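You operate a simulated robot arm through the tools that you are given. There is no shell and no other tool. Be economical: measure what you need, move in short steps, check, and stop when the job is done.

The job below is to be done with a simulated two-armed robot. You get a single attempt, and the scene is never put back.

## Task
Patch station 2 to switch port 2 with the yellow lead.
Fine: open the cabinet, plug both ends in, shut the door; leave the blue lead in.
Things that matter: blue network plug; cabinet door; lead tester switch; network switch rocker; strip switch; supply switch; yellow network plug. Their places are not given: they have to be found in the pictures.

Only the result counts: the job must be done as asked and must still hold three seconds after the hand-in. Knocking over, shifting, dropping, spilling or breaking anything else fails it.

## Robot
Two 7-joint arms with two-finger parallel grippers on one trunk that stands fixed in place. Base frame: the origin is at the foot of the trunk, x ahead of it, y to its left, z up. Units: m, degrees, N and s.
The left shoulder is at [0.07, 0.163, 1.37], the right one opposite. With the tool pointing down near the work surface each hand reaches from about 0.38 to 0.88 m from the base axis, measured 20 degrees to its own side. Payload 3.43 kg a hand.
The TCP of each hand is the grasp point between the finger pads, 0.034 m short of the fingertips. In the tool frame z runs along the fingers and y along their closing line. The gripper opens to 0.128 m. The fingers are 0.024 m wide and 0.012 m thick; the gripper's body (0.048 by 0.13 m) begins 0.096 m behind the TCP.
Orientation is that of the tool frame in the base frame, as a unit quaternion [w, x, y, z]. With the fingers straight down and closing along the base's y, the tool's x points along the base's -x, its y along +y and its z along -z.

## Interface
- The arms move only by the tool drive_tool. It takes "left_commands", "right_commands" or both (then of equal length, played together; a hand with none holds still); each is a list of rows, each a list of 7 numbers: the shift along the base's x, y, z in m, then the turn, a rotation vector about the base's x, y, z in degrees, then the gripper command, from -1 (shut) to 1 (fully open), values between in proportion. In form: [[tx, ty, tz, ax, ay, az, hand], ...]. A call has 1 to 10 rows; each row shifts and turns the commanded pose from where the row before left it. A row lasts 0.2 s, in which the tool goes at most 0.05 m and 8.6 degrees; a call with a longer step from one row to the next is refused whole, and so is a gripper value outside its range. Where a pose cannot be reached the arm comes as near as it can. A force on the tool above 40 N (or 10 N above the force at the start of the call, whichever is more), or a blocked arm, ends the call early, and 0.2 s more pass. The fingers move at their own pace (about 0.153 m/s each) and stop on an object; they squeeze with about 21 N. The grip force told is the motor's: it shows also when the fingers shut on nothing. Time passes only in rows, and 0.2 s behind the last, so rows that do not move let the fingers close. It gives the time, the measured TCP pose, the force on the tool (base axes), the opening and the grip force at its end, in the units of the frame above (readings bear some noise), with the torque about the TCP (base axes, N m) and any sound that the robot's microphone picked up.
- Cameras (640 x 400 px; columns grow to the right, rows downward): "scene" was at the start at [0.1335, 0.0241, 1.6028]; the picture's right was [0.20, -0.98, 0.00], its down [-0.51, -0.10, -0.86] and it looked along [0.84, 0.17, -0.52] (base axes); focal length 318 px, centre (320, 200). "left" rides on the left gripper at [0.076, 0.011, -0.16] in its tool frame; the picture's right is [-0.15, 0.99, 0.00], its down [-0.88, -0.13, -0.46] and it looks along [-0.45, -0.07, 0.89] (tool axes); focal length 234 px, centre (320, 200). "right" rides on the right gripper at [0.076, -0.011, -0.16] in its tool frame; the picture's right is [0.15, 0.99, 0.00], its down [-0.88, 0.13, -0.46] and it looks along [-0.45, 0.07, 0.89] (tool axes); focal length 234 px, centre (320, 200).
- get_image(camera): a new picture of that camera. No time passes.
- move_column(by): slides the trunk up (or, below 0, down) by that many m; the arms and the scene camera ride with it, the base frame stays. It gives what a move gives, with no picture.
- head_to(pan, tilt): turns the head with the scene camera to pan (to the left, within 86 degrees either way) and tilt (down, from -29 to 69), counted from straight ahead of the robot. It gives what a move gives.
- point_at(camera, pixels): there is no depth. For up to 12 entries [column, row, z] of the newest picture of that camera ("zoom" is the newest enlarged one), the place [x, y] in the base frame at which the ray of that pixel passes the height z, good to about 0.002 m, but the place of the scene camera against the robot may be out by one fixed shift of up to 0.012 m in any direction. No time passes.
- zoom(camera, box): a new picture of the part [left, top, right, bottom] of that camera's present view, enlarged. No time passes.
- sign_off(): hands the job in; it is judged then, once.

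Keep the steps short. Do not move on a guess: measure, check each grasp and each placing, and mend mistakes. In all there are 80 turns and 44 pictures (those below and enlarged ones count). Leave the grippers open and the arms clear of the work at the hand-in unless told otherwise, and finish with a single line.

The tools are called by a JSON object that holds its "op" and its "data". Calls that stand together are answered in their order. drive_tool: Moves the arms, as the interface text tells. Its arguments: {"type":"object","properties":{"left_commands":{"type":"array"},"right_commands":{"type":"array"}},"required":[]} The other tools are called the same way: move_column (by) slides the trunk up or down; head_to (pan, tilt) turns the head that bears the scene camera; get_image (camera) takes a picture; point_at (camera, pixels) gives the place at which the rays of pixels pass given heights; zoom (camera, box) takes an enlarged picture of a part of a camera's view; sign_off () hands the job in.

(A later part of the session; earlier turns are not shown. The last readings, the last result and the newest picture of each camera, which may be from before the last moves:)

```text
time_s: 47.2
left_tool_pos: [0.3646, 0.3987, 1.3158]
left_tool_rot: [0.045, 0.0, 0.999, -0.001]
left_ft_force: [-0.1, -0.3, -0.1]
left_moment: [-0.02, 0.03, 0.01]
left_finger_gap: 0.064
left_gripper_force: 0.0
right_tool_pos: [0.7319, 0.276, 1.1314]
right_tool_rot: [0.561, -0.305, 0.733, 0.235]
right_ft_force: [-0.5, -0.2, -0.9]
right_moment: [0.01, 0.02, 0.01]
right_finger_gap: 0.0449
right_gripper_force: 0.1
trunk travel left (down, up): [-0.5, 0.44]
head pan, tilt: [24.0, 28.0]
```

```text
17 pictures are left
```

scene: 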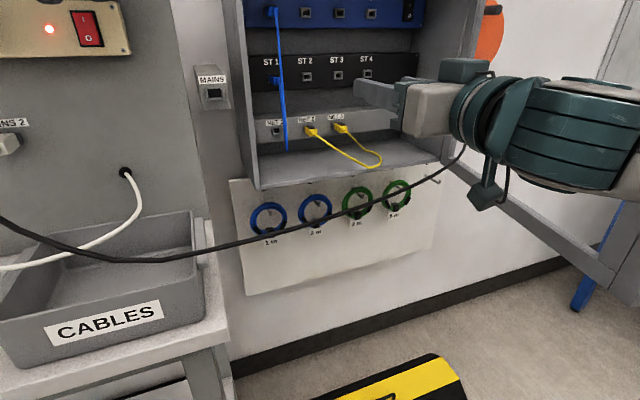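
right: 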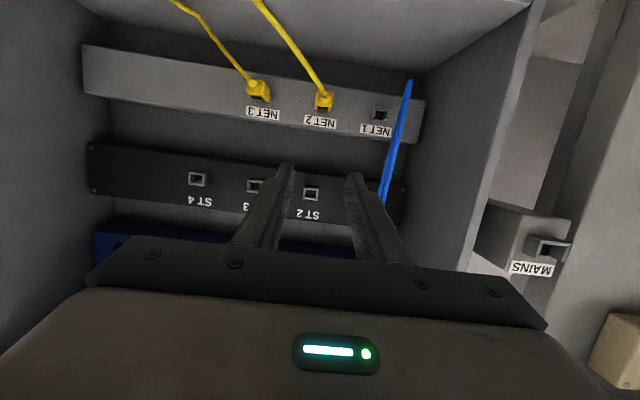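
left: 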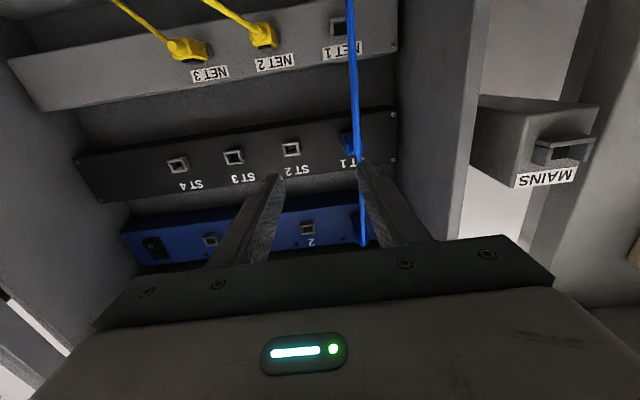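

The view is good and the cord is clear. NET 2 plug sits at about L −0.325, F 0.846, z 1.036 (L along the front, F depth). I'll zoom on the plugs.

{"op": "zoom", "data": {"camera": "right", "box": [230, 60, 390, 160]}}

```text
4.00 times, centred on (310, 110) of right
```

zoom: 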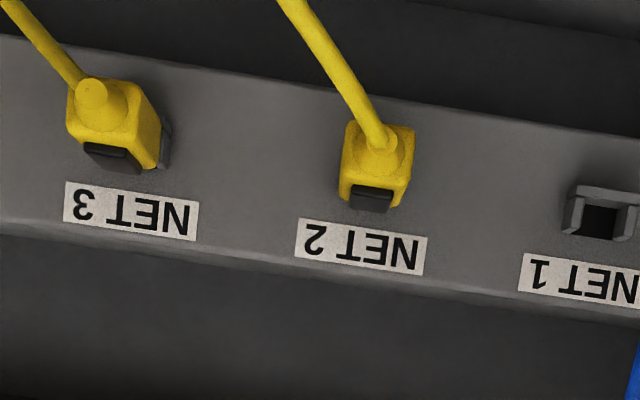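

The plug is about 23 mm wide with its latch on top. I'll advance in two moves to just above and in front of NET 2, keeping the camera pod past the cord.

{"op": "drive_tool", "data": {"right_commands": [[0.028, 0.027, -0.015, 0, 0, 0, -0.3], [0.028, 0.026, -0.025, 0, 0, 0, -0.3]]}}

{"op": "drive_tool", "data": {"right_commands": [[0.004, 0.004, -0.02, 0, 0, 0, -0.3], [0.004, 0.004, -0.02, 0, 0, 0, -0.3]]}}

{"op": "get_image", "data": {"camera": "right"}}

```text
time_s: 47.8
left_tool_pos: [0.364, 0.4004, 1.3142]
left_tool_rot: [0.045, 0.0, 0.999, -0.001]
left_ft_force: [0.0, -0.1, 0.2]
left_moment: [-0.03, 0.0, -0.02]
left_finger_gap: 0.0641
left_gripper_force: 0.1
right_tool_pos: [0.7902, 0.3289, 1.0939]
right_tool_rot: [0.563, -0.304, 0.733, 0.233]
right_ft_force: [0.5, 0.5, -0.1]
right_moment: [0.02, -0.01, 0.03]
right_finger_gap: 0.0446
right_gripper_force: 0.1
trunk travel left (down, up): [-0.5, 0.44]
head pan, tilt: [24.0, 28.0]
```

```text
time_s: 48.4
left_tool_pos: [0.3654, 0.3994, 1.3155]
left_tool_rot: [0.045, 0.0, 0.999, 0.0]
left_ft_force: [0.6, 0.5, -0.1]
left_moment: [0.02, 0.0, -0.02]
left_finger_gap: 0.0642
left_gripper_force: 0.0
right_tool_pos: [0.7965, 0.3375, 1.0512]
right_tool_rot: [0.562, -0.305, 0.732, 0.234]
right_ft_force: [-0.7, 0.1, -0.1]
right_moment: [0.03, 0.0, 0.0]
right_finger_gap: 0.0446
right_gripper_force: 0.0
trunk travel left (down, up): [-0.5, 0.44]
head pan, tilt: [24.0, 28.0]
```

```text
15 pictures are left
```

right: 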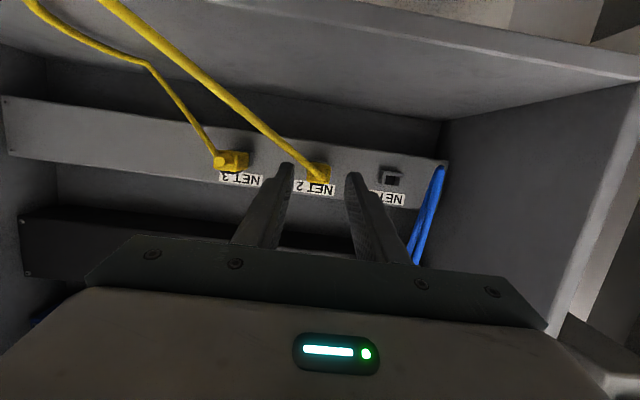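

The plug front is centred between the fingertips, but I still need to go about 40 mm further. The panel face is at F≈0.885. I'll advance slowly and then close.

{"op": "drive_tool", "data": {"right_commands": [[0.0105, 0.0095, -0.006, 0, 0, 0, -0.3], [0.01, 0.009, -0.003, 0, 0, 0, -0.3], [0.009, 0.008, 0, 0, 0, 0, -0.3], [0, 0, 0, 0, 0, 0, -0.3]]}}

{"op": "zoom", "data": {"camera": "right", "box": [210, 100, 450, 250]}}

```text
time_s: 49.4
left_tool_pos: [0.3638, 0.3975, 1.3166]
left_tool_rot: [0.044, 0.0, 0.999, 0.0]
left_ft_force: [-0.4, 0.0, -0.2]
left_moment: [-0.04, 0.0, 0.0]
left_finger_gap: 0.0639
left_gripper_force: 0.1
right_tool_pos: [0.8265, 0.3645, 1.0455]
right_tool_rot: [0.562, -0.305, 0.733, 0.234]
right_ft_force: [-0.1, 0.5, -0.8]
right_moment: [-0.02, 0.03, 0.01]
right_finger_gap: 0.0447
right_gripper_force: 0.0
trunk travel left (down, up): [-0.5, 0.44]
head pan, tilt: [24.0, 28.0]
```

```text
2.67 times, centred on (330, 175) of right
```

zoom: 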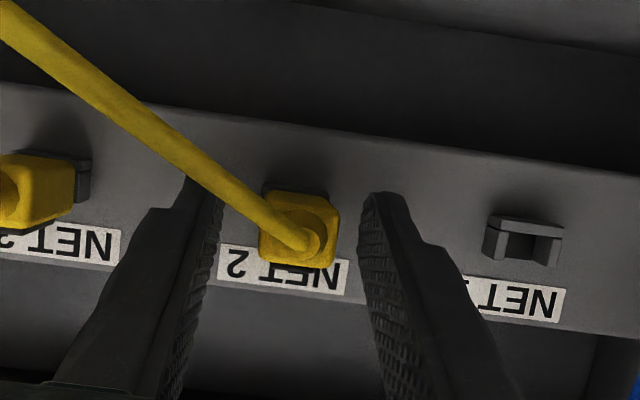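

The fingers straddle the plug. I'll close on it.

{"op": "drive_tool", "data": {"right_commands": [[0, 0, -0.002, 0, 0, 0, -1], [0, 0, 0, 0, 0, 0, -1], [0, 0, 0, 0, 0, 0, -1]]}}

```text
time_s: 50.2
left_tool_pos: [0.3642, 0.398, 1.3172]
left_tool_rot: [0.045, 0.001, 0.999, 0.0]
left_ft_force: [0.8, 0.2, 0.2]
left_moment: [-0.02, 0.0, 0.01]
left_finger_gap: 0.0641
left_gripper_force: 0.0
right_tool_pos: [0.8255, 0.3653, 1.0448]
right_tool_rot: [0.563, -0.306, 0.731, 0.236]
right_ft_force: [6.9, 3.2, 8.6]
right_moment: [-0.08, 0.46, -0.31]
right_finger_gap: 0.0225
right_gripper_force: 45.1
trunk travel left (down, up): [-0.5, 0.44]
head pan, tilt: [24.0, 28.0]
```

Gripped, with a 22.5 mm gap. I'll pull straight out 60 mm.

{"op": "drive_tool", "data": {"right_commands": [[-0.0035, -0.0035, 0, 0, 0, 0, -1], [-0.007, -0.007, 0, 0, 0, 0, -1], [-0.0106, -0.0106, 0, 0, 0, 0, -1], [-0.0106, -0.0106, 0, 0, 0, 0, -1], [-0.0106, -0.0106, 0.005, 0, 0, 0, -1]]}}

{"op": "get_image", "data": {"camera": "right"}}

```text
time_s: 50.6
left_tool_pos: [0.3664, 0.402, 1.3136]
left_tool_rot: [0.043, -0.001, 0.999, -0.002]
left_ft_force: [0.1, 0.1, 0.3]
left_moment: [-0.04, 0.01, 0.0]
left_finger_gap: 0.0641
left_gripper_force: 0.1
right_tool_pos: [0.8256, 0.3647, 1.0449]
right_tool_rot: [0.565, -0.305, 0.73, 0.236]
right_ft_force: [19.2, 19.2, 3.6]
right_moment: [0.83, -0.36, -0.57]
right_finger_gap: 0.0224
right_gripper_force: 44.8
trunk travel left (down, up): [-0.5, 0.44]
head pan, tilt: [24.0, 28.0]
stopped in row 2 (right hand): the force on the tool passed its limit at 49 N (the readings are from after the stop); the commanded pose is now the measured one
```

```text
13 pictures are left
```

right: 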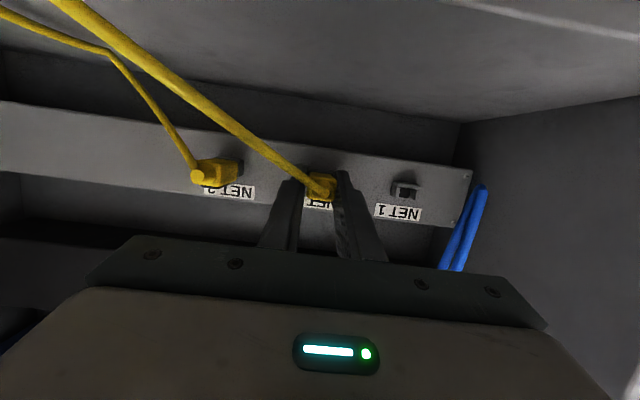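

Pulling to 49 N didn't free it, so the plug is latched. The dark tab on top has to be squeezed, which needs a vertical grip. I'll let go, back off and up, reduce the pitch to 8°, and start rolling the hand 90°.

{"op": "drive_tool", "data": {"right_commands": [[0, 0, 0, 0, 0, 0, -0.3], [0, 0, 0, 0, 0, 0, -0.3], [-0.01, -0.01, 0.01, 0, 0, 0, -0.3], [-0.012, -0.012, 0.02, 0, 0, 0, -0.3], [-0.012, -0.012, 0.02, 4.95, -4.95, 0, -0.3], [0, 0, 0, 5.73, 5.73, -1.14, -0.3], [0, 0, 0, 5.73, 5.73, -1.14, -0.3], [0, 0, 0, 5.73, 5.73, -1.14, -0.3]]}}

```text
time_s: 52.4
left_tool_pos: [0.3645, 0.3985, 1.3156]
left_tool_rot: [0.044, 0.0, 0.999, 0.0]
left_ft_force: [-0.2, -0.1, -0.4]
left_moment: [0.03, -0.02, 0.02]
left_finger_gap: 0.0639
left_gripper_force: 0.2
right_tool_pos: [0.788, 0.3276, 1.098]
right_tool_rot: [0.542, -0.133, 0.74, 0.375]
right_ft_force: [0.3, -0.3, -0.7]
right_moment: [0.01, -0.01, 0.0]
right_finger_gap: 0.0448
right_gripper_force: 0.1
trunk travel left (down, up): [-0.5, 0.44]
head pan, tilt: [24.0, 28.0]
```

The roll is going fine. I'll continue the remaining 65°.

{"op": "drive_tool", "data": {"right_commands": [[0, 0, 0, 5.73, 5.73, -1.14, -0.3], [0, 0, 0, 5.73, 5.73, -1.14, -0.3], [0, 0, 0, 5.73, 5.73, -1.14, -0.3], [0, 0, 0, 5.73, 5.73, -1.14, -0.3], [0, 0, 0, 5.73, 5.73, -1.14, -0.3], [0, 0, 0, 5.73, 5.73, -1.14, -0.3], [0, 0, 0, 5.73, 5.73, -1.14, -0.3], [0, 0, 0, 5.73, 5.73, -1.14, -0.3]]}}

{"op": "get_image", "data": {"camera": "right"}}

```text
time_s: 54.2
left_tool_pos: [0.3638, 0.3976, 1.3147]
left_tool_rot: [0.045, -0.001, 0.999, 0.0]
left_ft_force: [-0.4, 0.0, -0.4]
left_moment: [-0.02, -0.02, 0.02]
left_finger_gap: 0.064
left_gripper_force: 0.1
right_tool_pos: [0.7886, 0.3271, 1.0979]
right_tool_rot: [0.254, 0.291, 0.694, 0.607]
right_ft_force: [0.0, 0.2, -0.3]
right_moment: [0.0, 0.01, -0.02]
right_finger_gap: 0.0449
right_gripper_force: 0.1
trunk travel left (down, up): [-0.5, 0.44]
head pan, tilt: [24.0, 28.0]
```

```text
12 pictures are left
```

right: 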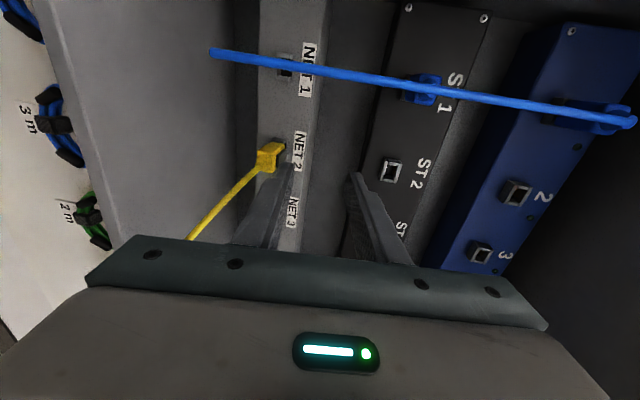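

The vertical grip orientation is reached, with the camera on the left. The yellow cord leaves the plug downward to the right, so I'll come in from the plug's left: shift left, lower, advance, then slide right with one finger above the plug and one below.

{"op": "drive_tool", "data": {"right_commands": [[-0.029, 0.029, 0, 0, 0, 0, -0.3], [0, 0, -0.03, 0, 0, 0, -0.3], [0, 0, -0.025, 0, 0, 0, -0.3], [0.014, 0.014, 0, 0, 0, 0, -0.3], [0.0136, 0.0136, 0, 0, 0, 0, -0.3]]}}

{"op": "get_image", "data": {"camera": "right"}}

```text
time_s: 55.4
left_tool_pos: [0.3659, 0.3984, 1.3163]
left_tool_rot: [0.044, 0.0, 0.999, -0.001]
left_ft_force: [-0.6, 0.3, 0.1]
left_moment: [-0.03, -0.01, 0.0]
left_finger_gap: 0.0641
left_gripper_force: 0.1
right_tool_pos: [0.786, 0.3833, 1.0432]
right_tool_rot: [0.255, 0.292, 0.695, 0.605]
right_ft_force: [1.1, -0.3, 0.3]
right_moment: [0.0, 0.01, -0.03]
right_finger_gap: 0.0449
right_gripper_force: 0.0
trunk travel left (down, up): [-0.5, 0.44]
head pan, tilt: [24.0, 28.0]
```

```text
11 pictures are left
```

right: 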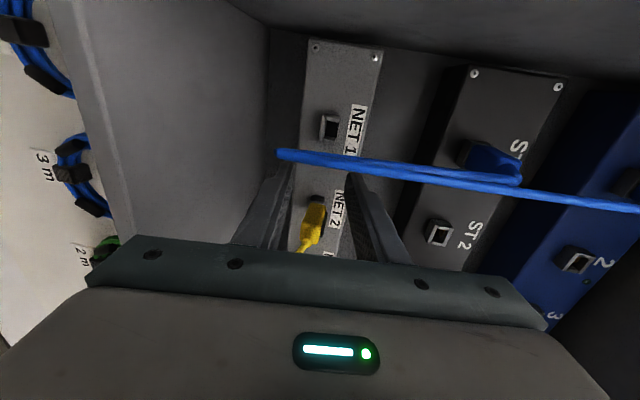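

The blue lead is 2 cm clear on the left, and the plug is vertically centred between the fingers. I'll slide right onto it and then close.

{"op": "drive_tool", "data": {"right_commands": [[0.0085, -0.0085, 0, 0, 0, 0, -0.3], [0.0085, -0.0085, 0, 0, 0, 0, -0.3], [0.008, -0.008, 0, 0, 0, 0, -0.3], [0.007, -0.007, 0, 0, 0, 0, -0.3], [0, 0, 0, 0, 0, 0, -0.3]]}}

{"op": "drive_tool", "data": {"right_commands": [[0, 0, 0, 0, 0, 0, -1], [0, 0, 0, 0, 0, 0, -1], [0, 0, 0, 0, 0, 0, -1]]}}

```text
time_s: 56.6
left_tool_pos: [0.3639, 0.3995, 1.3158]
left_tool_rot: [0.045, 0.0, 0.999, 0.0]
left_ft_force: [-0.6, -0.6, 0.3]
left_moment: [0.01, -0.01, -0.03]
left_finger_gap: 0.0641
left_gripper_force: 0.1
right_tool_pos: [0.8183, 0.3517, 1.0434]
right_tool_rot: [0.256, 0.289, 0.696, 0.606]
right_ft_force: [0.5, -0.2, -0.2]
right_moment: [0.0, 0.02, -0.01]
right_finger_gap: 0.0451
right_gripper_force: 0.1
trunk travel left (down, up): [-0.5, 0.44]
head pan, tilt: [24.0, 28.0]
```

```text
time_s: 57.4
left_tool_pos: [0.3628, 0.3983, 1.3171]
left_tool_rot: [0.045, 0.0, 0.999, 0.0]
left_ft_force: [-0.5, 1.1, -0.1]
left_moment: [-0.01, 0.01, -0.02]
left_finger_gap: 0.0642
left_gripper_force: 0.0
right_tool_pos: [0.8166, 0.3508, 1.0455]
right_tool_rot: [0.255, 0.29, 0.695, 0.607]
right_ft_force: [6.6, 2.3, 16.9]
right_moment: [0.66, -0.58, -0.15]
right_finger_gap: 0.0192
right_gripper_force: 21.0
trunk travel left (down, up): [-0.5, 0.44]
head pan, tilt: [24.0, 28.0]
```

Closed at a 19.2 mm gap with the tab squeezed. I'll relax 2 mm upward and pull out gently.

{"op": "drive_tool", "data": {"right_commands": [[0, 0, 0.002, 0, 0, 0, -1], [-0.003, -0.003, 0, 0, 0, 0, -1], [-0.004, -0.004, 0, 0, 0, 0, -1], [-0.007, -0.007, 0, 0, 0, 0, -1], [-0.01, -0.01, 0, 0, 0, 0, -1], [-0.01, -0.01, 0, 0, 0, 0, -1]]}}

{"op": "get_image", "data": {"camera": "right"}}

```text
time_s: 58.8
left_tool_pos: [0.3647, 0.3978, 1.316]
left_tool_rot: [0.045, 0.0, 0.999, 0.0]
left_ft_force: [0.0, 0.2, 0.3]
left_moment: [0.01, 0.0, -0.05]
left_finger_gap: 0.064
left_gripper_force: 0.1
right_tool_pos: [0.7829, 0.3181, 1.0435]
right_tool_rot: [0.254, 0.292, 0.695, 0.606]
right_ft_force: [-0.3, 0.6, 0.2]
right_moment: [0.05, 0.04, 0.01]
right_finger_gap: 0.0191
right_gripper_force: 21.2
trunk travel left (down, up): [-0.5, 0.44]
head pan, tilt: [24.0, 28.0]
```

```text
10 pictures are left
```

right: 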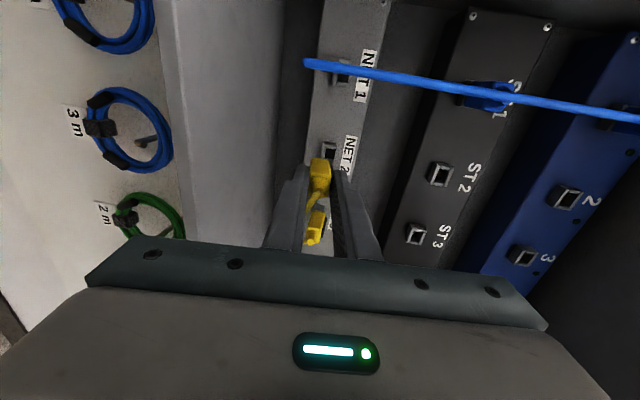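

The NET 2 plug came free at near-zero force. By the camera, ST 2 is 0.124 m above the NET 2 socket. I'll lift to that height, staying retracted, and check alignment.

{"op": "drive_tool", "data": {"right_commands": [[0, 0, 0.042, 0, 0, 0, -1], [0, 0, 0.042, 0, 0, 0, -1], [0.0005, -0.0005, 0.042, 0, 0, 0, -1], [0, 0, 0, 0, 0, 0, -1]]}}

{"op": "zoom", "data": {"camera": "right", "box": [220, 90, 460, 240]}}

```text
time_s: 59.8
left_tool_pos: [0.3659, 0.3971, 1.3159]
left_tool_rot: [0.045, -0.001, 0.999, 0.001]
left_ft_force: [-0.8, -0.3, 0.3]
left_moment: [0.03, 0.01, -0.01]
left_finger_gap: 0.0641
left_gripper_force: 0.1
right_tool_pos: [0.7878, 0.3153, 1.168]
right_tool_rot: [0.254, 0.291, 0.696, 0.605]
right_ft_force: [0.6, 1.3, 0.0]
right_moment: [-0.02, 0.01, 0.01]
right_finger_gap: 0.0189
right_gripper_force: 21.2
trunk travel left (down, up): [-0.5, 0.44]
head pan, tilt: [24.0, 28.0]
```

```text
2.67 times, centred on (340, 165) of right
```

zoom: 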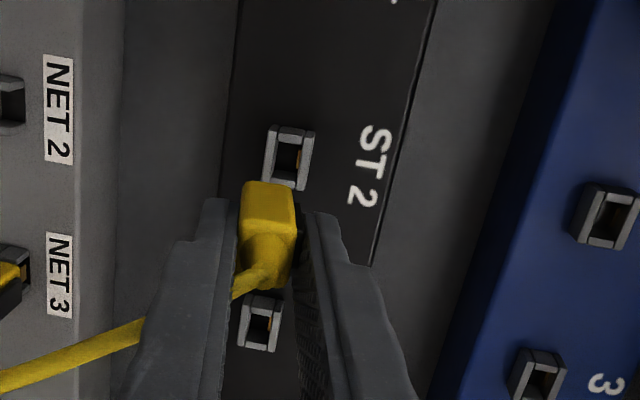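

Compared with the NET 2 pull-out view, the plug and socket offset now matches: (8.3, −9) px against (10, −10). I'll push in slowly while watching the force.

{"op": "drive_tool", "data": {"right_commands": [[0.007, 0.007, 0.0005, 0, 0, 0, -1], [0.007, 0.007, 0, 0, 0, 0, -1], [0.006, 0.006, 0, 0, 0, 0, -1]]}}

{"op": "drive_tool", "data": {"right_commands": [[0.003, 0.003, 0, 0, 0, 0, -1], [0.003, 0.003, 0, 0, 0, 0, -1], [0.003, 0.003, 0, 0, 0, 0, -1]]}}

```text
time_s: 60.6
left_tool_pos: [0.3649, 0.3996, 1.3157]
left_tool_rot: [0.045, 0.0, 0.999, -0.001]
left_ft_force: [-0.1, 1.7, 0.0]
left_moment: [0.0, -0.01, 0.01]
left_finger_gap: 0.0639
left_gripper_force: 0.1
right_tool_pos: [0.8051, 0.3379, 1.1715]
right_tool_rot: [0.255, 0.29, 0.695, 0.606]
right_ft_force: [0.4, 0.2, -0.1]
right_moment: [-0.02, -0.04, -0.01]
right_finger_gap: 0.019
right_gripper_force: 21.3
trunk travel left (down, up): [-0.5, 0.44]
head pan, tilt: [24.0, 28.0]
```

```text
time_s: 61.4
left_tool_pos: [0.3637, 0.3982, 1.315]
left_tool_rot: [0.045, 0.0, 0.999, 0.0]
left_ft_force: [0.0, -0.6, -0.8]
left_moment: [0.0, -0.04, -0.01]
left_finger_gap: 0.064
left_gripper_force: 0.0
right_tool_pos: [0.814, 0.3478, 1.1704]
right_tool_rot: [0.255, 0.29, 0.696, 0.606]
right_ft_force: [-2.0, 0.2, -0.2]
right_moment: [-0.01, 0.01, 0.04]
right_finger_gap: 0.0186
right_gripper_force: 21.1
trunk travel left (down, up): [-0.5, 0.44]
head pan, tilt: [24.0, 28.0]
```

F is now 0.8215, against 0.8255 seated at NET 2, with almost no force. I'll push on until it seats.

{"op": "drive_tool", "data": {"right_commands": [[0.002, 0.002, 0, 0, 0, 0, -1], [0.002, 0.002, 0, 0, 0, 0, -1], [0.002, 0.002, 0, 0, 0, 0, -1], [0.0015, 0.0015, 0, 0, 0, 0, -1]]}}

{"op": "zoom", "data": {"camera": "right", "box": [220, 90, 460, 240]}}

```text
time_s: 62.4
left_tool_pos: [0.3622, 0.3961, 1.3159]
left_tool_rot: [0.045, -0.001, 0.999, 0.0]
left_ft_force: [1.0, 0.1, -0.9]
left_moment: [-0.01, -0.02, -0.02]
left_finger_gap: 0.0638
left_gripper_force: 0.1
right_tool_pos: [0.8215, 0.353, 1.1704]
right_tool_rot: [0.255, 0.291, 0.695, 0.606]
right_ft_force: [-24.7, -19.3, -16.0]
right_moment: [-0.5, 0.46, 0.17]
right_finger_gap: 0.0197
right_gripper_force: 21.2
trunk travel left (down, up): [-0.5, 0.44]
head pan, tilt: [24.0, 28.0]
```

```text
2.67 times, centred on (340, 165) of right
```

zoom: 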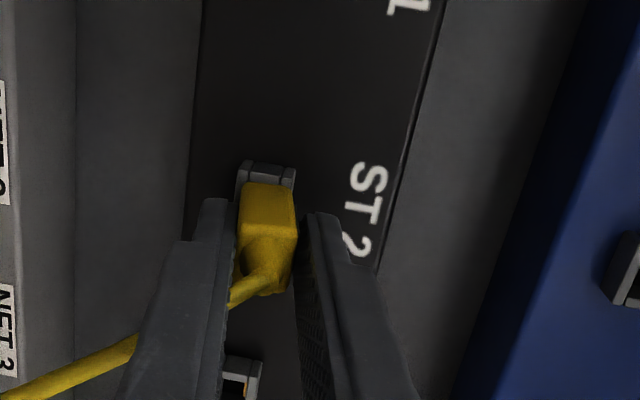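

It has entered to F 0.8305, now with about 31 N of resistance, and it looks aligned with the socket. I'll press slightly more, then open the fingers and check that it stays.

{"op": "drive_tool", "data": {"right_commands": [[0.001, 0.001, 0, 0, 0, 0, -1], [0, 0, 0, 0, 0, 0, -1]]}}

{"op": "drive_tool", "data": {"right_commands": [[0, 0, 0, 0, 0, 0, -0.3], [0, 0, 0, 0, 0, 0, -0.3], [-0.014, 0.014, 0, 0, 0, 0, -0.3], [-0.014, 0.014, 0, 0, 0, 0, -0.3], [-0.02, -0.02, 0, 0, 0, 0, -0.3], [-0.02, -0.02, 0, 0, 0, 0, -0.3]]}}

{"op": "get_image", "data": {"camera": "right"}}

```text
time_s: 63.0
left_tool_pos: [0.3628, 0.3951, 1.3176]
left_tool_rot: [0.045, 0.0, 0.999, 0.001]
left_ft_force: [0.4, 0.0, 0.8]
left_moment: [-0.03, -0.03, -0.02]
left_finger_gap: 0.0642
left_gripper_force: 0.0
right_tool_pos: [0.8225, 0.3534, 1.1709]
right_tool_rot: [0.254, 0.29, 0.695, 0.606]
right_ft_force: [-26.8, -20.9, -21.1]
right_moment: [-0.72, 0.55, 0.24]
right_finger_gap: 0.0192
right_gripper_force: 21.3
trunk travel left (down, up): [-0.5, 0.44]
head pan, tilt: [24.0, 28.0]
```

```text
time_s: 64.4
left_tool_pos: [0.364, 0.3984, 1.3156]
left_tool_rot: [0.044, 0.0, 0.999, 0.0]
left_ft_force: [0.0, -0.3, 0.9]
left_moment: [0.02, -0.01, 0.01]
left_finger_gap: 0.0641
left_gripper_force: 0.0
right_tool_pos: [0.7554, 0.3433, 1.1709]
right_tool_rot: [0.255, 0.29, 0.696, 0.606]
right_ft_force: [-0.4, 0.5, -0.2]
right_moment: [0.01, 0.03, 0.02]
right_finger_gap: 0.045
right_gripper_force: 0.2
trunk travel left (down, up): [-0.5, 0.44]
head pan, tilt: [24.0, 28.0]
```

```text
7 pictures are left
```

right: 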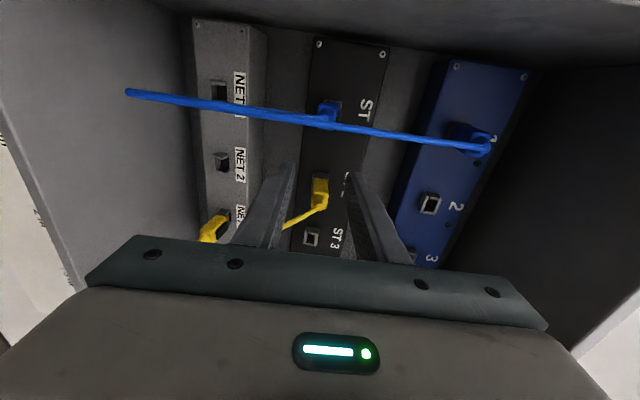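

The ST 2 plug is seated and stays. Next is the NET 3 plug, about 0.081 m right of NET 2. I'll back away from the ST 2 cord, move over and down, and look.

{"op": "drive_tool", "data": {"right_commands": [[-0.03, -0.03, 0, 0, 0, 0, -0.3], [0.025, -0.025, -0.01, 0, 0, 0, -0.3], [0.022, -0.022, -0.03, 0, 0, 0, -0.3], [0.0, 0.0, -0.03, 0, 0, 0, -0.3]]}}

{"op": "get_image", "data": {"camera": "right"}}

```text
time_s: 65.4
left_tool_pos: [0.3647, 0.3976, 1.3154]
left_tool_rot: [0.044, 0.0, 0.999, 0.0]
left_ft_force: [0.2, 0.0, 0.2]
left_moment: [0.01, 0.0, 0.0]
left_finger_gap: 0.0643
left_gripper_force: 0.1
right_tool_pos: [0.7724, 0.265, 1.1]
right_tool_rot: [0.255, 0.29, 0.695, 0.607]
right_ft_force: [0.4, -0.3, 0.0]
right_moment: [-0.01, 0.0, 0.03]
right_finger_gap: 0.0447
right_gripper_force: 0.1
trunk travel left (down, up): [-0.5, 0.44]
head pan, tilt: [24.0, 28.0]
```

```text
6 pictures are left
```

right: 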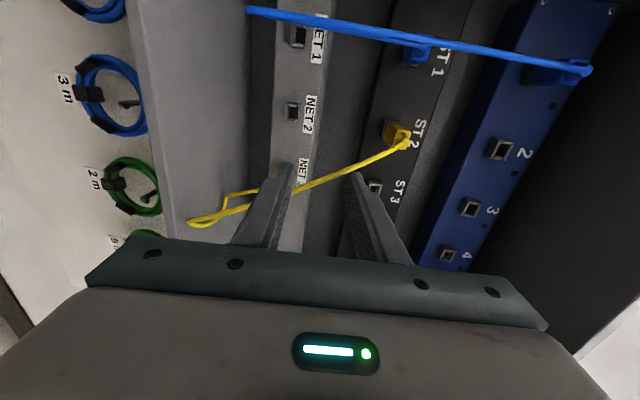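

The ST 2 strand hangs down past the front left of NET 3, at about L −0.39 and F 0.80. I'll enter left of that strand, go down, then slide right onto the NET 3 plug so the strand is just nudged aside.

{"op": "drive_tool", "data": {"right_commands": [[-0.01, 0.01, -0.015, 0, 0, 0, -0.3], [0.0235, 0.0235, 0, 0, 0, 0, -0.3], [0.0235, 0.0235, 0, 0, 0, 0, -0.3], [0.0145, 0.0005, -0.02, 0, 0, 0, -0.3], [0.0145, 0.0005, -0.0205, 0, 0, 0, -0.3], [0, 0, 0, 0, 0, 0, -0.3]]}}

{"op": "get_image", "data": {"camera": "right"}}

```text
time_s: 66.8
left_tool_pos: [0.3633, 0.3979, 1.3159]
left_tool_rot: [0.045, 0.0, 0.999, 0.0]
left_ft_force: [0.2, -0.1, 1.1]
left_moment: [0.02, -0.01, -0.02]
left_finger_gap: 0.0638
left_gripper_force: 0.1
right_tool_pos: [0.8356, 0.3222, 1.0459]
right_tool_rot: [0.255, 0.29, 0.696, 0.605]
right_ft_force: [0.1, -0.8, -0.6]
right_moment: [0.0, 0.03, 0.01]
right_finger_gap: 0.045
right_gripper_force: 0.0
trunk travel left (down, up): [-0.5, 0.44]
head pan, tilt: [24.0, 28.0]
```

```text
5 pictures are left
```

right: 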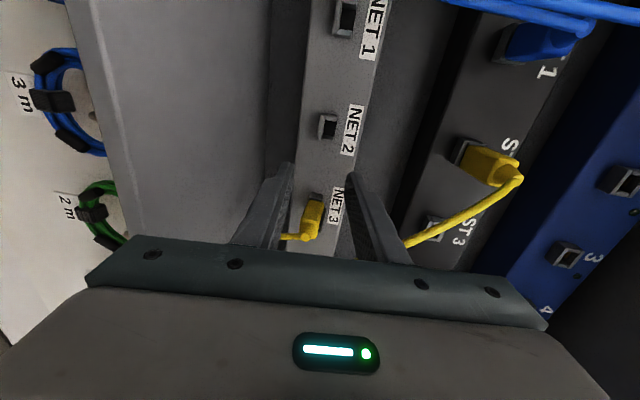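

NET 3 is vertically centred at (312,217), with the strand outside the fingers. I'll slide right 48 mm and close.

{"op": "drive_tool", "data": {"right_commands": [[0.0085, -0.0085, 0, 0, 0, 0, -0.3], [0.0085, -0.0085, 0, 0, 0, 0, -0.3], [0.0085, -0.0085, 0, 0, 0, 0, -0.3], [0.008, -0.008, 0, 0, 0, 0, -0.3], [0, 0, 0, 0, 0, 0, -0.3]]}}

{"op": "drive_tool", "data": {"right_commands": [[0, 0, 0, 0, 0, 0, -1], [0, 0, 0, 0, 0, 0, -1], [0, 0, 0, 0, 0, 0, -1]]}}

```text
time_s: 68.0
left_tool_pos: [0.3646, 0.3978, 1.316]
left_tool_rot: [0.045, -0.001, 0.999, 0.0]
left_ft_force: [-0.5, -0.6, -0.3]
left_moment: [0.0, -0.03, 0.05]
left_finger_gap: 0.0641
left_gripper_force: 0.1
right_tool_pos: [0.8703, 0.2891, 1.0467]
right_tool_rot: [0.255, 0.289, 0.696, 0.606]
right_ft_force: [0.1, -0.7, -0.8]
right_moment: [-0.01, -0.03, 0.0]
right_finger_gap: 0.045
right_gripper_force: 0.0
trunk travel left (down, up): [-0.5, 0.44]
head pan, tilt: [24.0, 28.0]
```

```text
time_s: 68.8
left_tool_pos: [0.3628, 0.3987, 1.3152]
left_tool_rot: [0.044, 0.0, 0.999, 0.001]
left_ft_force: [0.4, 0.0, 0.0]
left_moment: [0.04, 0.05, -0.02]
left_finger_gap: 0.0641
left_gripper_force: 0.0
right_tool_pos: [0.8705, 0.2883, 1.0466]
right_tool_rot: [0.256, 0.29, 0.695, 0.607]
right_ft_force: [2.3, 0.7, 8.9]
right_moment: [0.41, -0.31, -0.1]
right_finger_gap: 0.0188
right_gripper_force: 21.3
trunk travel left (down, up): [-0.5, 0.44]
head pan, tilt: [24.0, 28.0]
```

Gripped at 18.8 mm. I'll pull out 44 mm, then rise while backing a bit more.

{"op": "drive_tool", "data": {"right_commands": [[0, 0, 0.001, 0, 0, 0, -1], [-0.003, -0.003, 0, 0, 0, 0, -1], [-0.006, -0.006, 0, 0, 0, 0, -1], [-0.011, -0.011, 0, 0, 0, 0, -1], [-0.011, -0.011, 0, 0, 0, 0, -1], [-0.005, -0.005, 0.03, 0, 0, 0, -1], [-0.01, -0.01, 0.03, 0, 0, 0, -1], [-0.01, -0.01, 0.03, 0, 0, 0, -1]]}}

```text
time_s: 70.6
left_tool_pos: [0.3629, 0.3976, 1.3161]
left_tool_rot: [0.045, 0.0, 0.999, 0.0]
left_ft_force: [-0.2, -0.1, -0.2]
left_moment: [0.01, -0.01, 0.01]
left_finger_gap: 0.0637
left_gripper_force: 0.1
right_tool_pos: [0.8141, 0.2338, 1.1375]
right_tool_rot: [0.254, 0.289, 0.696, 0.606]
right_ft_force: [0.0, -1.0, 0.7]
right_moment: [0.0, -0.01, -0.03]
right_finger_gap: 0.0189
right_gripper_force: 21.0
trunk travel left (down, up): [-0.5, 0.44]
head pan, tilt: [24.0, 28.0]
```

It's free. I'll rise clear of the ST 2 cord, then go left to switch port 2, and finally forward to about 45 mm short of the seat.

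{"op": "drive_tool", "data": {"right_commands": [[0, 0, 0.04, 0, 0, 0, -1], [0, 0, 0.04, 0, 0, 0, -1], [0, 0, 0.04, 0, 0, 0, -1], [0, 0, 0.038, 0, 0, 0, -1], [-0.0282, 0.0282, 0, 0, 0, 0, -1], [-0.0282, 0.0282, 0, 0, 0, 0, -1], [0.012, 0.012, 0, 0, 0, 0, -1], [0.012, 0.012, 0, 0, 0, 0, -1], [0, 0, 0, 0, 0, 0, -1]]}}

{"op": "zoom", "data": {"camera": "right", "box": [220, 90, 460, 240]}}

```text
time_s: 72.6
left_tool_pos: [0.3645, 0.3987, 1.316]
left_tool_rot: [0.044, 0.0, 0.999, -0.001]
left_ft_force: [0.8, 0.3, 0.5]
left_moment: [0.02, 0.02, -0.02]
left_finger_gap: 0.0641
left_gripper_force: 0.2
right_tool_pos: [0.7841, 0.3127, 1.2964]
right_tool_rot: [0.254, 0.291, 0.695, 0.606]
right_ft_force: [0.2, -0.2, -0.2]
right_moment: [-0.01, -0.01, 0.01]
right_finger_gap: 0.0187
right_gripper_force: 20.6
trunk travel left (down, up): [-0.5, 0.44]
head pan, tilt: [24.0, 28.0]
```

```text
2.67 times, centred on (340, 165) of right
```

zoom: 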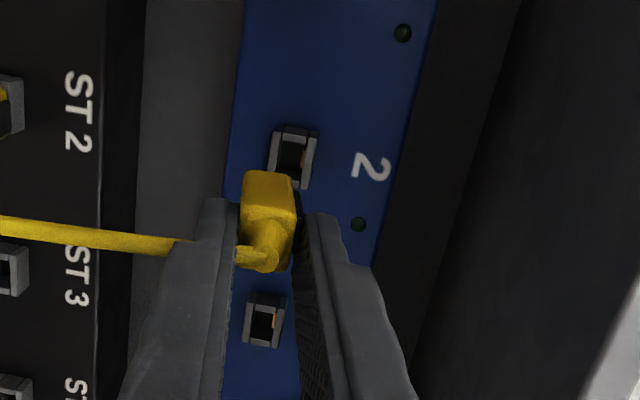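

The plug and switch port 2 offset agrees with the successful ST 2 alignment to about 1 mm. I'll push in slowly.

{"op": "drive_tool", "data": {"right_commands": [[0.0075, 0.0065, 0, 0, 0, 0, -1], [0.006, 0.006, 0, 0, 0, 0, -1], [0.004, 0.004, 0, 0, 0, 0, -1], [0.003, 0.003, 0, 0, 0, 0, -1]]}}

{"op": "drive_tool", "data": {"right_commands": [[0.002, 0.002, 0, 0, 0, 0, -1], [0.002, 0.002, 0, 0, 0, 0, -1], [0.002, 0.002, 0, 0, 0, 0, -1]]}}

```text
time_s: 73.6
left_tool_pos: [0.3642, 0.399, 1.3155]
left_tool_rot: [0.045, -0.001, 0.999, -0.001]
left_ft_force: [0.0, 0.0, -0.2]
left_moment: [0.0, -0.01, -0.04]
left_finger_gap: 0.0639
left_gripper_force: 0.1
right_tool_pos: [0.8044, 0.3343, 1.2944]
right_tool_rot: [0.255, 0.291, 0.695, 0.606]
right_ft_force: [0.2, -0.1, -0.1]
right_moment: [-0.02, 0.01, 0.01]
right_finger_gap: 0.0189
right_gripper_force: 20.7
trunk travel left (down, up): [-0.5, 0.44]
head pan, tilt: [24.0, 28.0]
```

```text
time_s: 74.4
left_tool_pos: [0.3627, 0.3984, 1.3167]
left_tool_rot: [0.044, 0.0, 0.999, 0.0]
left_ft_force: [0.2, 0.0, -0.2]
left_moment: [0.01, 0.02, -0.02]
left_finger_gap: 0.064
left_gripper_force: 0.1
right_tool_pos: [0.8053, 0.3351, 1.2932]
right_tool_rot: [0.255, 0.29, 0.695, 0.606]
right_ft_force: [0.6, -0.1, -0.6]
right_moment: [-0.03, 0.0, -0.01]
right_finger_gap: 0.0186
right_gripper_force: 21.0
right hand out of reach, approached as far as the arm can: row 2
trunk travel left (down, up): [-0.5, 0.44]
head pan, tilt: [24.0, 28.0]
```

The arm is at its reach limit here. I'll back the plug out 50 mm and raise the trunk in steps, keeping the plug in the free band between ST 2 and the top.

{"op": "drive_tool", "data": {"right_commands": [[-0.012, -0.012, 0, 0, 0, 0, -1], [-0.015, -0.015, 0, 0, 0, 0, -1], [-0.01, -0.01, -0.02, 0, 0, 0, -1], [0, 0, -0.03, 0, 0, 0, -1]]}}

{"op": "move_column", "data": {"by": 0.06}}

{"op": "drive_tool", "data": {"right_commands": [[0, 0, -0.03, 0, 0, 0, -1], [0, 0, -0.03, 0, 0, 0, -1]]}}

{"op": "move_column", "data": {"by": 0.06}}

```text
time_s: 75.4
left_tool_pos: [0.3667, 0.3982, 1.3153]
left_tool_rot: [0.044, 0.0, 0.999, 0.001]
left_ft_force: [0.1, 0.1, -1.1]
left_moment: [-0.01, 0.02, 0.02]
left_finger_gap: 0.0643
left_gripper_force: 0.1
right_tool_pos: [0.7702, 0.3018, 1.2432]
right_tool_rot: [0.253, 0.291, 0.696, 0.606]
right_ft_force: [0.2, -0.7, 0.0]
right_moment: [-0.02, 0.0, 0.03]
right_finger_gap: 0.019
right_gripper_force: 21.5
trunk travel left (down, up): [-0.5, 0.44]
head pan, tilt: [24.0, 28.0]
```

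```text
time_s: 76.4
left_tool_pos: [0.3649, 0.3987, 1.3754]
left_tool_rot: [0.044, 0.001, 0.999, 0.0]
left_ft_force: [1.0, 1.0, 0.5]
left_moment: [0.02, -0.01, 0.01]
left_finger_gap: 0.0638
left_gripper_force: 0.0
right_tool_pos: [0.7693, 0.302, 1.3037]
right_tool_rot: [0.254, 0.29, 0.695, 0.606]
right_ft_force: [-0.4, -0.6, 0.3]
right_moment: [-0.06, 0.01, 0.0]
right_finger_gap: 0.0188
right_gripper_force: 20.6
trunk travel left (down, up): [-0.56, 0.38]
head pan, tilt: [24.0, 28.0]
```

```text
time_s: 77.0
left_tool_pos: [0.3663, 0.3987, 1.3754]
left_tool_rot: [0.044, 0.0, 0.999, 0.0]
left_ft_force: [0.3, 0.2, 0.8]
left_moment: [0.02, 0.03, -0.01]
left_finger_gap: 0.0644
left_gripper_force: 0.1
right_tool_pos: [0.77, 0.3008, 1.2446]
right_tool_rot: [0.256, 0.291, 0.695, 0.606]
right_ft_force: [0.8, -0.1, 0.6]
right_moment: [0.01, -0.01, -0.01]
right_finger_gap: 0.0188
right_gripper_force: 21.0
trunk travel left (down, up): [-0.56, 0.38]
head pan, tilt: [24.0, 28.0]
```

```text
time_s: 78.0
left_tool_pos: [0.3649, 0.3981, 1.4355]
left_tool_rot: [0.045, 0.0, 0.999, 0.0]
left_ft_force: [-0.2, 0.4, -0.9]
left_moment: [0.02, 0.05, 0.0]
left_finger_gap: 0.0642
left_gripper_force: 0.0
right_tool_pos: [0.7683, 0.3013, 1.3031]
right_tool_rot: [0.254, 0.29, 0.695, 0.607]
right_ft_force: [0.4, 0.0, -1.0]
right_moment: [0.0, 0.0, -0.04]
right_finger_gap: 0.0187
right_gripper_force: 21.2
trunk travel left (down, up): [-0.62, 0.32]
head pan, tilt: [24.0, 28.0]
```

The readings average (0.769, 0.301, 1.303). I'll go down 7.5 mm and advance again.

{"op": "drive_tool", "data": {"right_commands": [[0.0003, -0.0003, -0.0075, 0, 0, 0, -1], [0.012, 0.012, 0, 0, 0, 0, -1], [0.01, 0.01, 0, 0, 0, 0, -1], [0.006, 0.006, 0, 0, 0, 0, -1], [0.003, 0.003, 0, 0, 0, 0, -1], [0.003, 0.003, 0, 0, 0, 0, -1]]}}

```text
time_s: 79.4
left_tool_pos: [0.3648, 0.3981, 1.4377]
left_tool_rot: [0.044, 0.0, 0.999, 0.0]
left_ft_force: [0.3, 0.6, -0.9]
left_moment: [0.01, 0.01, -0.01]
left_finger_gap: 0.064
left_gripper_force: 0.0
right_tool_pos: [0.8022, 0.3356, 1.2961]
right_tool_rot: [0.253, 0.29, 0.696, 0.606]
right_ft_force: [-0.6, -0.5, -0.5]
right_moment: [-0.05, -0.03, -0.01]
right_finger_gap: 0.0187
right_gripper_force: 20.8
trunk travel left (down, up): [-0.62, 0.32]
head pan, tilt: [24.0, 28.0]
```

{"op": "drive_tool", "data": {"right_commands": [[0.002, 0.002, 0, 0, 0, 0, -1], [0.002, 0.002, 0, 0, 0, 0, -1], [0.002, 0.002, 0, 0, 0, 0, -1], [0.002, 0.002, 0, 0, 0, 0, -1], [0.0015, 0.0015, 0, 0, 0, 0, -1]]}}

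```text
time_s: 80.6
left_tool_pos: [0.3584, 0.3939, 1.4391]
left_tool_rot: [0.047, 0.0, 0.999, 0.002]
left_ft_force: [0.0, -0.3, -1.0]
left_moment: [-0.01, 0.0, -0.01]
left_finger_gap: 0.0639
left_gripper_force: 0.0
right_tool_pos: [0.8073, 0.3406, 1.3013]
right_tool_rot: [0.256, 0.291, 0.694, 0.607]
right_ft_force: [-24.5, -22.7, -2.7]
right_moment: [-0.43, 0.42, 0.27]
right_finger_gap: 0.0214
right_gripper_force: 20.8
trunk travel left (down, up): [-0.62, 0.32]
head pan, tilt: [24.0, 28.0]
```

Resistance came early, the hand rose 5 mm and the gap changed, so it may have hit the socket rim. I'll look.

{"op": "zoom", "data": {"camera": "right", "box": [220, 90, 460, 240]}}

```text
2.67 times, centred on (340, 165) of right
```

zoom: 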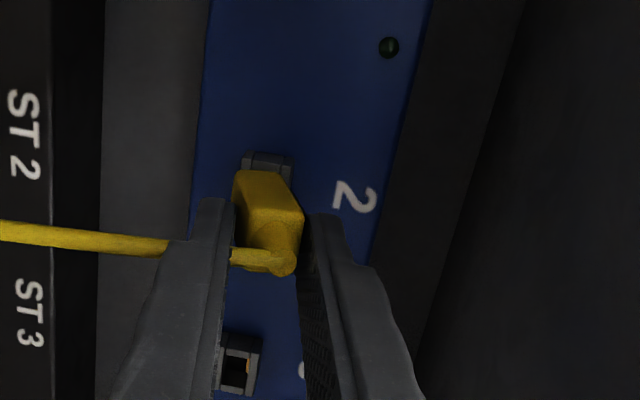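

The plug's nose is about 4 mm low against the socket and it has tilted in the grip. I'll back off 15 mm so the pads can re-align it, and check the gap.

{"op": "drive_tool", "data": {"right_commands": [[-0.004, -0.004, 0, 0, 0, 0, -1], [-0.006, -0.006, 0, 0, 0, 0, -1], [-0.006, -0.006, 0, 0, 0, 0, -1], [0, 0, 0, 0, 0, 0, -1]]}}

{"op": "zoom", "data": {"camera": "right", "box": [220, 90, 460, 240]}}

```text
time_s: 81.6
left_tool_pos: [0.3654, 0.401, 1.4359]
left_tool_rot: [0.045, 0.0, 0.999, 0.0]
left_ft_force: [0.6, 0.7, -0.1]
left_moment: [-0.02, 0.06, -0.01]
left_finger_gap: 0.0639
left_gripper_force: 0.1
right_tool_pos: [0.7968, 0.3295, 1.2977]
right_tool_rot: [0.255, 0.29, 0.696, 0.606]
right_ft_force: [-0.3, 1.0, -0.2]
right_moment: [0.01, -0.01, -0.02]
right_finger_gap: 0.0187
right_gripper_force: 21.2
trunk travel left (down, up): [-0.62, 0.32]
head pan, tilt: [24.0, 28.0]
```

```text
2.67 times, centred on (340, 165) of right
```

zoom: 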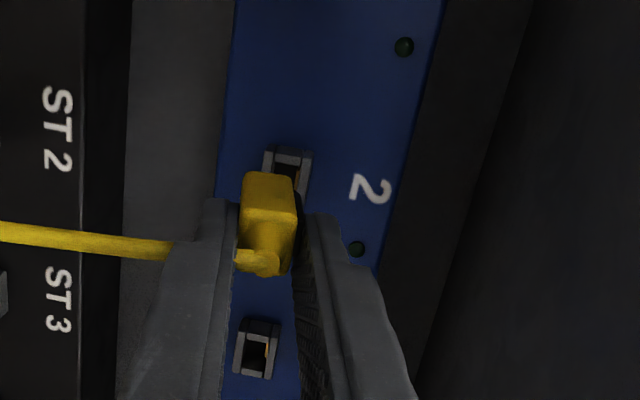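

The plug re-seated flat in the grip with an 18.7 mm gap. Comparing with the ST 2 views, the port is about 3.5 mm higher and 3 mm further right than the plug. I'll correct both and push in again gently.

{"op": "drive_tool", "data": {"right_commands": [[0.0021, -0.0021, 0.0035, 0, 0, 0, -1], [0.003, 0.003, 0, 0, 0, 0, -1], [0.003, 0.003, 0, 0, 0, 0, -1], [0.002, 0.002, 0, 0, 0, 0, -1], [0.001, 0.001, 0, 0, 0, 0, -1]]}}

```text
time_s: 82.8
left_tool_pos: [0.3638, 0.3985, 1.4364]
left_tool_rot: [0.044, 0.0, 0.999, 0.0]
left_ft_force: [-0.4, 0.8, -0.1]
left_moment: [0.01, -0.05, 0.01]
left_finger_gap: 0.0641
left_gripper_force: 0.0
right_tool_pos: [0.8083, 0.3363, 1.3002]
right_tool_rot: [0.255, 0.29, 0.696, 0.606]
right_ft_force: [0.2, 0.5, -0.3]
right_moment: [-0.02, 0.04, -0.02]
right_finger_gap: 0.0186
right_gripper_force: 20.4
trunk travel left (down, up): [-0.62, 0.32]
head pan, tilt: [24.0, 28.0]
```

{"op": "drive_tool", "data": {"right_commands": [[0.0015, 0.0015, 0, 0, 0, 0, -1], [0.0015, 0.0015, 0, 0, 0, 0, -1], [0.0015, 0.0015, 0, 0, 0, 0, -1]]}}

```text
time_s: 83.6
left_tool_pos: [0.3647, 0.3985, 1.4365]
left_tool_rot: [0.045, 0.0, 0.999, 0.001]
left_ft_force: [0.0, 0.4, 0.2]
left_moment: [-0.03, 0.02, -0.02]
left_finger_gap: 0.0641
left_gripper_force: 0.0
right_tool_pos: [0.8112, 0.3406, 1.2998]
right_tool_rot: [0.254, 0.291, 0.696, 0.606]
right_ft_force: [-0.2, -1.1, -0.8]
right_moment: [0.0, 0.06, 0.02]
right_finger_gap: 0.0186
right_gripper_force: 20.8
trunk travel left (down, up): [-0.62, 0.32]
head pan, tilt: [24.0, 28.0]
```

F is 0.814 and still free, so the nose is inside. I'll continue to the seat.

{"op": "drive_tool", "data": {"right_commands": [[0.0015, 0.0015, 0, 0, 0, 0, -1], [0.0015, 0.0015, 0, 0, 0, 0, -1], [0.0015, 0.0015, 0, 0, 0, 0, -1], [0.0015, 0.0015, 0, 0, 0, 0, -1]]}}

```text
time_s: 84.6
left_tool_pos: [0.3627, 0.3971, 1.4378]
left_tool_rot: [0.044, 0.0, 0.999, 0.0]
left_ft_force: [-0.5, 0.5, 0.2]
left_moment: [-0.04, 0.0, 0.03]
left_finger_gap: 0.0643
left_gripper_force: 0.1
right_tool_pos: [0.8178, 0.3464, 1.2999]
right_tool_rot: [0.254, 0.29, 0.696, 0.606]
right_ft_force: [-5.8, -3.8, 0.4]
right_moment: [-0.04, 0.07, 0.14]
right_finger_gap: 0.0187
right_gripper_force: 21.1
trunk travel left (down, up): [-0.62, 0.32]
head pan, tilt: [24.0, 28.0]
```

{"op": "drive_tool", "data": {"right_commands": [[0.001, 0.001, 0, 0, 0, 0, -1], [0.001, 0.001, 0, 0, 0, 0, -1], [0.001, 0.001, 0, 0, 0, 0, -1], [0.001, 0.001, 0, 0, 0, 0, -1]]}}

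```text
time_s: 85.6
left_tool_pos: [0.361, 0.3962, 1.4379]
left_tool_rot: [0.045, 0.0, 0.999, 0.001]
left_ft_force: [-0.7, 0.5, 0.8]
left_moment: [-0.04, 0.0, 0.01]
left_finger_gap: 0.0639
left_gripper_force: 0.1
right_tool_pos: [0.8193, 0.3469, 1.3006]
right_tool_rot: [0.256, 0.291, 0.695, 0.606]
right_ft_force: [-24.8, -20.8, -17.9]
right_moment: [-0.63, 0.58, 0.24]
right_finger_gap: 0.02
right_gripper_force: 21.2
trunk travel left (down, up): [-0.62, 0.32]
head pan, tilt: [24.0, 28.0]
```

This is the same seating signature as ST 2. One last press, then I'll release, slide left off the plug, back out and look.

{"op": "drive_tool", "data": {"right_commands": [[0.001, 0.001, 0, 0, 0, 0, -1], [0, 0, 0, 0, 0, 0, -1]]}}

{"op": "drive_tool", "data": {"right_commands": [[0, 0, 0, 0, 0, 0, -0.3], [0, 0, 0, 0, 0, 0, -0.3], [-0.013, 0.013, 0, 0, 0, 0, -0.3], [-0.013, 0.013, 0, 0, 0, 0, -0.3], [-0.025, -0.025, 0, 0, 0, 0, -0.3], [-0.03, -0.03, 0, 0, 0, 0, -0.3]]}}

{"op": "get_image", "data": {"camera": "right"}}

```text
time_s: 86.2
left_tool_pos: [0.3626, 0.396, 1.4371]
left_tool_rot: [0.046, 0.001, 0.999, 0.001]
left_ft_force: [-0.1, -0.4, 0.8]
left_moment: [-0.02, 0.0, 0.01]
left_finger_gap: 0.0639
left_gripper_force: 0.0
right_tool_pos: [0.8198, 0.348, 1.3001]
right_tool_rot: [0.254, 0.29, 0.695, 0.606]
right_ft_force: [-27.2, -19.9, -21.9]
right_moment: [-0.81, 0.69, 0.31]
right_finger_gap: 0.0191
right_gripper_force: 20.6
trunk travel left (down, up): [-0.62, 0.32]
head pan, tilt: [24.0, 28.0]
```

```text
time_s: 87.6
left_tool_pos: [0.3624, 0.3967, 1.4376]
left_tool_rot: [0.044, 0.0, 0.999, 0.0]
left_ft_force: [-0.7, 0.2, 0.1]
left_moment: [0.03, 0.0, 0.01]
left_finger_gap: 0.0643
left_gripper_force: 0.0
right_tool_pos: [0.7378, 0.3203, 1.2989]
right_tool_rot: [0.255, 0.291, 0.695, 0.606]
right_ft_force: [-0.7, 0.0, 0.4]
right_moment: [0.01, 0.0, 0.0]
right_finger_gap: 0.0449
right_gripper_force: 0.0
trunk travel left (down, up): [-0.62, 0.32]
head pan, tilt: [24.0, 28.0]
```

```text
1 pictures are left
```

right: 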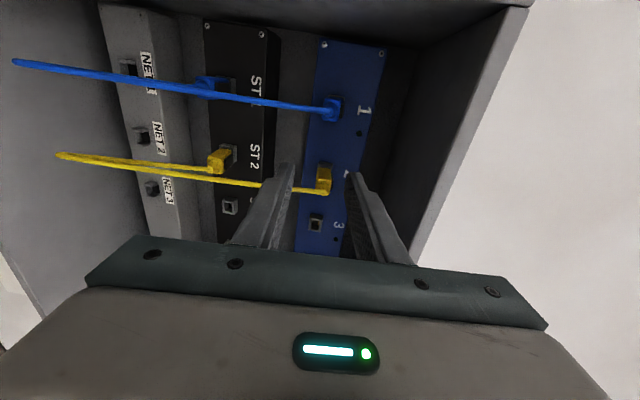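

Both yellow plugs are seated, in switch 2 and ST 2. The blue lead is still in, in switch 1 and ST 1. Now I'll back out, return the trunk to the earlier height, and undo the roll so I can retrace the door motion.

{"op": "drive_tool", "data": {"right_commands": [[-0.025, -0.03, 0, 0, 0, 0, -0.3], [-0.025, -0.03, 0, 0, 0, 0, 0], [-0.02, -0.03, 0, 0, 0, 0, 0]]}}

{"op": "move_column", "data": {"by": -0.12}}

{"op": "drive_tool", "data": {"right_commands": [[0, 0, 0, -5.73, -5.73, 1.14, 0], [0, 0, 0, -5.73, -5.73, 1.14, 0], [0, 0, 0, -5.73, -5.73, 1.14, 0], [0, 0, 0, -5.73, -5.73, 1.14, 0], [0, 0, 0, -5.73, -5.73, 1.14, 0], [0, 0, 0, -5.73, -5.73, 1.14, 0], [0, 0, 0, -5.73, -5.73, 1.14, 0], [0, 0, 0, -5.73, -5.73, 1.14, 0], [0, 0, 0, -5.73, -5.73, 1.14, 0], [0, 0, 0, -5.73, -5.73, 1.14, 0]]}}

```text
time_s: 88.4
left_tool_pos: [0.3635, 0.398, 1.4368]
left_tool_rot: [0.045, 0.001, 0.999, -0.001]
left_ft_force: [-0.1, 0.3, 0.3]
left_moment: [0.03, -0.01, 0.01]
left_finger_gap: 0.064
left_gripper_force: 0.0
right_tool_pos: [0.6685, 0.2339, 1.3017]
right_tool_rot: [0.255, 0.291, 0.695, 0.606]
right_ft_force: [0.5, -0.3, 0.1]
right_moment: [-0.04, 0.02, 0.02]
right_finger_gap: 0.064
right_gripper_force: 0.0
trunk travel left (down, up): [-0.62, 0.32]
head pan, tilt: [24.0, 28.0]
```

```text
time_s: 89.9
left_tool_pos: [0.3631, 0.3991, 1.316]
left_tool_rot: [0.044, 0.0, 0.999, 0.0]
left_ft_force: [-0.9, 0.1, -0.4]
left_moment: [0.0, 0.03, 0.02]
left_finger_gap: 0.0639
left_gripper_force: 0.0
right_tool_pos: [0.6694, 0.2349, 1.1832]
right_tool_rot: [0.254, 0.291, 0.696, 0.606]
right_ft_force: [0.9, 0.5, 0.8]
right_moment: [-0.02, 0.01, 0.0]
right_finger_gap: 0.0639
right_gripper_force: 0.0
trunk travel left (down, up): [-0.5, 0.44]
head pan, tilt: [24.0, 28.0]
```

```text
time_s: 92.1
left_tool_pos: [0.3639, 0.3984, 1.3158]
left_tool_rot: [0.045, 0.0, 0.999, 0.001]
left_ft_force: [0.4, -0.7, -0.1]
left_moment: [0.01, -0.01, -0.02]
left_finger_gap: 0.0639
left_gripper_force: 0.0
right_tool_pos: [0.6684, 0.2335, 1.1829]
right_tool_rot: [0.589, -0.24, 0.713, 0.295]
right_ft_force: [0.5, 0.0, -0.2]
right_moment: [0.01, 0.0, 0.0]
right_finger_gap: 0.0639
right_gripper_force: 0.1
trunk travel left (down, up): [-0.5, 0.44]
head pan, tilt: [24.0, 28.0]
```

I'll finish the roll and pitch, then go back to the earlier waypoint in front of the cabinet.

{"op": "drive_tool", "data": {"right_commands": [[-0.015, -0.015, 0, -5.73, -5.73, 1.14, 0], [-0.02, -0.025, 0.006, 5.37, -5.37, 0, 0], [-0.023, -0.03, 0, 0, 0, 0, 0], [-0.022, -0.033, 0, 0, 0, 0, 0]]}}

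{"op": "drive_tool", "data": {"right_commands": [[-0.03, -0.02, 0, 0, 0, 0, 0], [-0.02, -0.02, 0, 0, 0, 8, 0], [-0.02, -0.03, 0, 0, 0, 8, 0], [-0.02, -0.035, 0, 0, 0, 8, 0], [-0.015, -0.04, 0, 0, 0, 8, 0], [-0.005, -0.04, 0, 0, 0, 8, 0], [0, -0.045, 0, 0, 0, 5, 0], [0, -0.04, 0, 0, 0, 0, 0], [0, -0.04, 0, 0, 0, 0, 0]]}}

```text
time_s: 93.1
left_tool_pos: [0.3643, 0.3974, 1.3165]
left_tool_rot: [0.044, -0.001, 0.999, 0.0]
left_ft_force: [0.3, 0.0, -0.5]
left_moment: [0.02, 0.01, -0.04]
left_finger_gap: 0.064
left_gripper_force: 0.0
right_tool_pos: [0.5881, 0.1283, 1.1902]
right_tool_rot: [0.654, -0.272, 0.651, 0.272]
right_ft_force: [0.0, -0.4, 0.1]
right_moment: [0.01, -0.02, 0.0]
right_finger_gap: 0.064
right_gripper_force: 0.2
trunk travel left (down, up): [-0.5, 0.44]
head pan, tilt: [24.0, 28.0]
```

```text
time_s: 95.1
left_tool_pos: [0.3659, 0.3996, 1.3154]
left_tool_rot: [0.044, 0.0, 0.999, -0.001]
left_ft_force: [-0.2, 0.4, -1.3]
left_moment: [-0.01, 0.01, -0.04]
left_finger_gap: 0.0642
left_gripper_force: 0.0
right_tool_pos: [0.4825, -0.0339, 1.1844]
right_tool_rot: [0.536, -0.464, 0.538, 0.456]
right_ft_force: [-0.3, -0.1, -0.3]
right_moment: [0.05, 0.0, 0.02]
right_finger_gap: 0.064
right_gripper_force: 0.0
right hand out of reach, approached as far as the arm can: row 6, 7, 8, 9
trunk travel left (down, up): [-0.5, 0.44]
head pan, tilt: [24.0, 28.0]
```

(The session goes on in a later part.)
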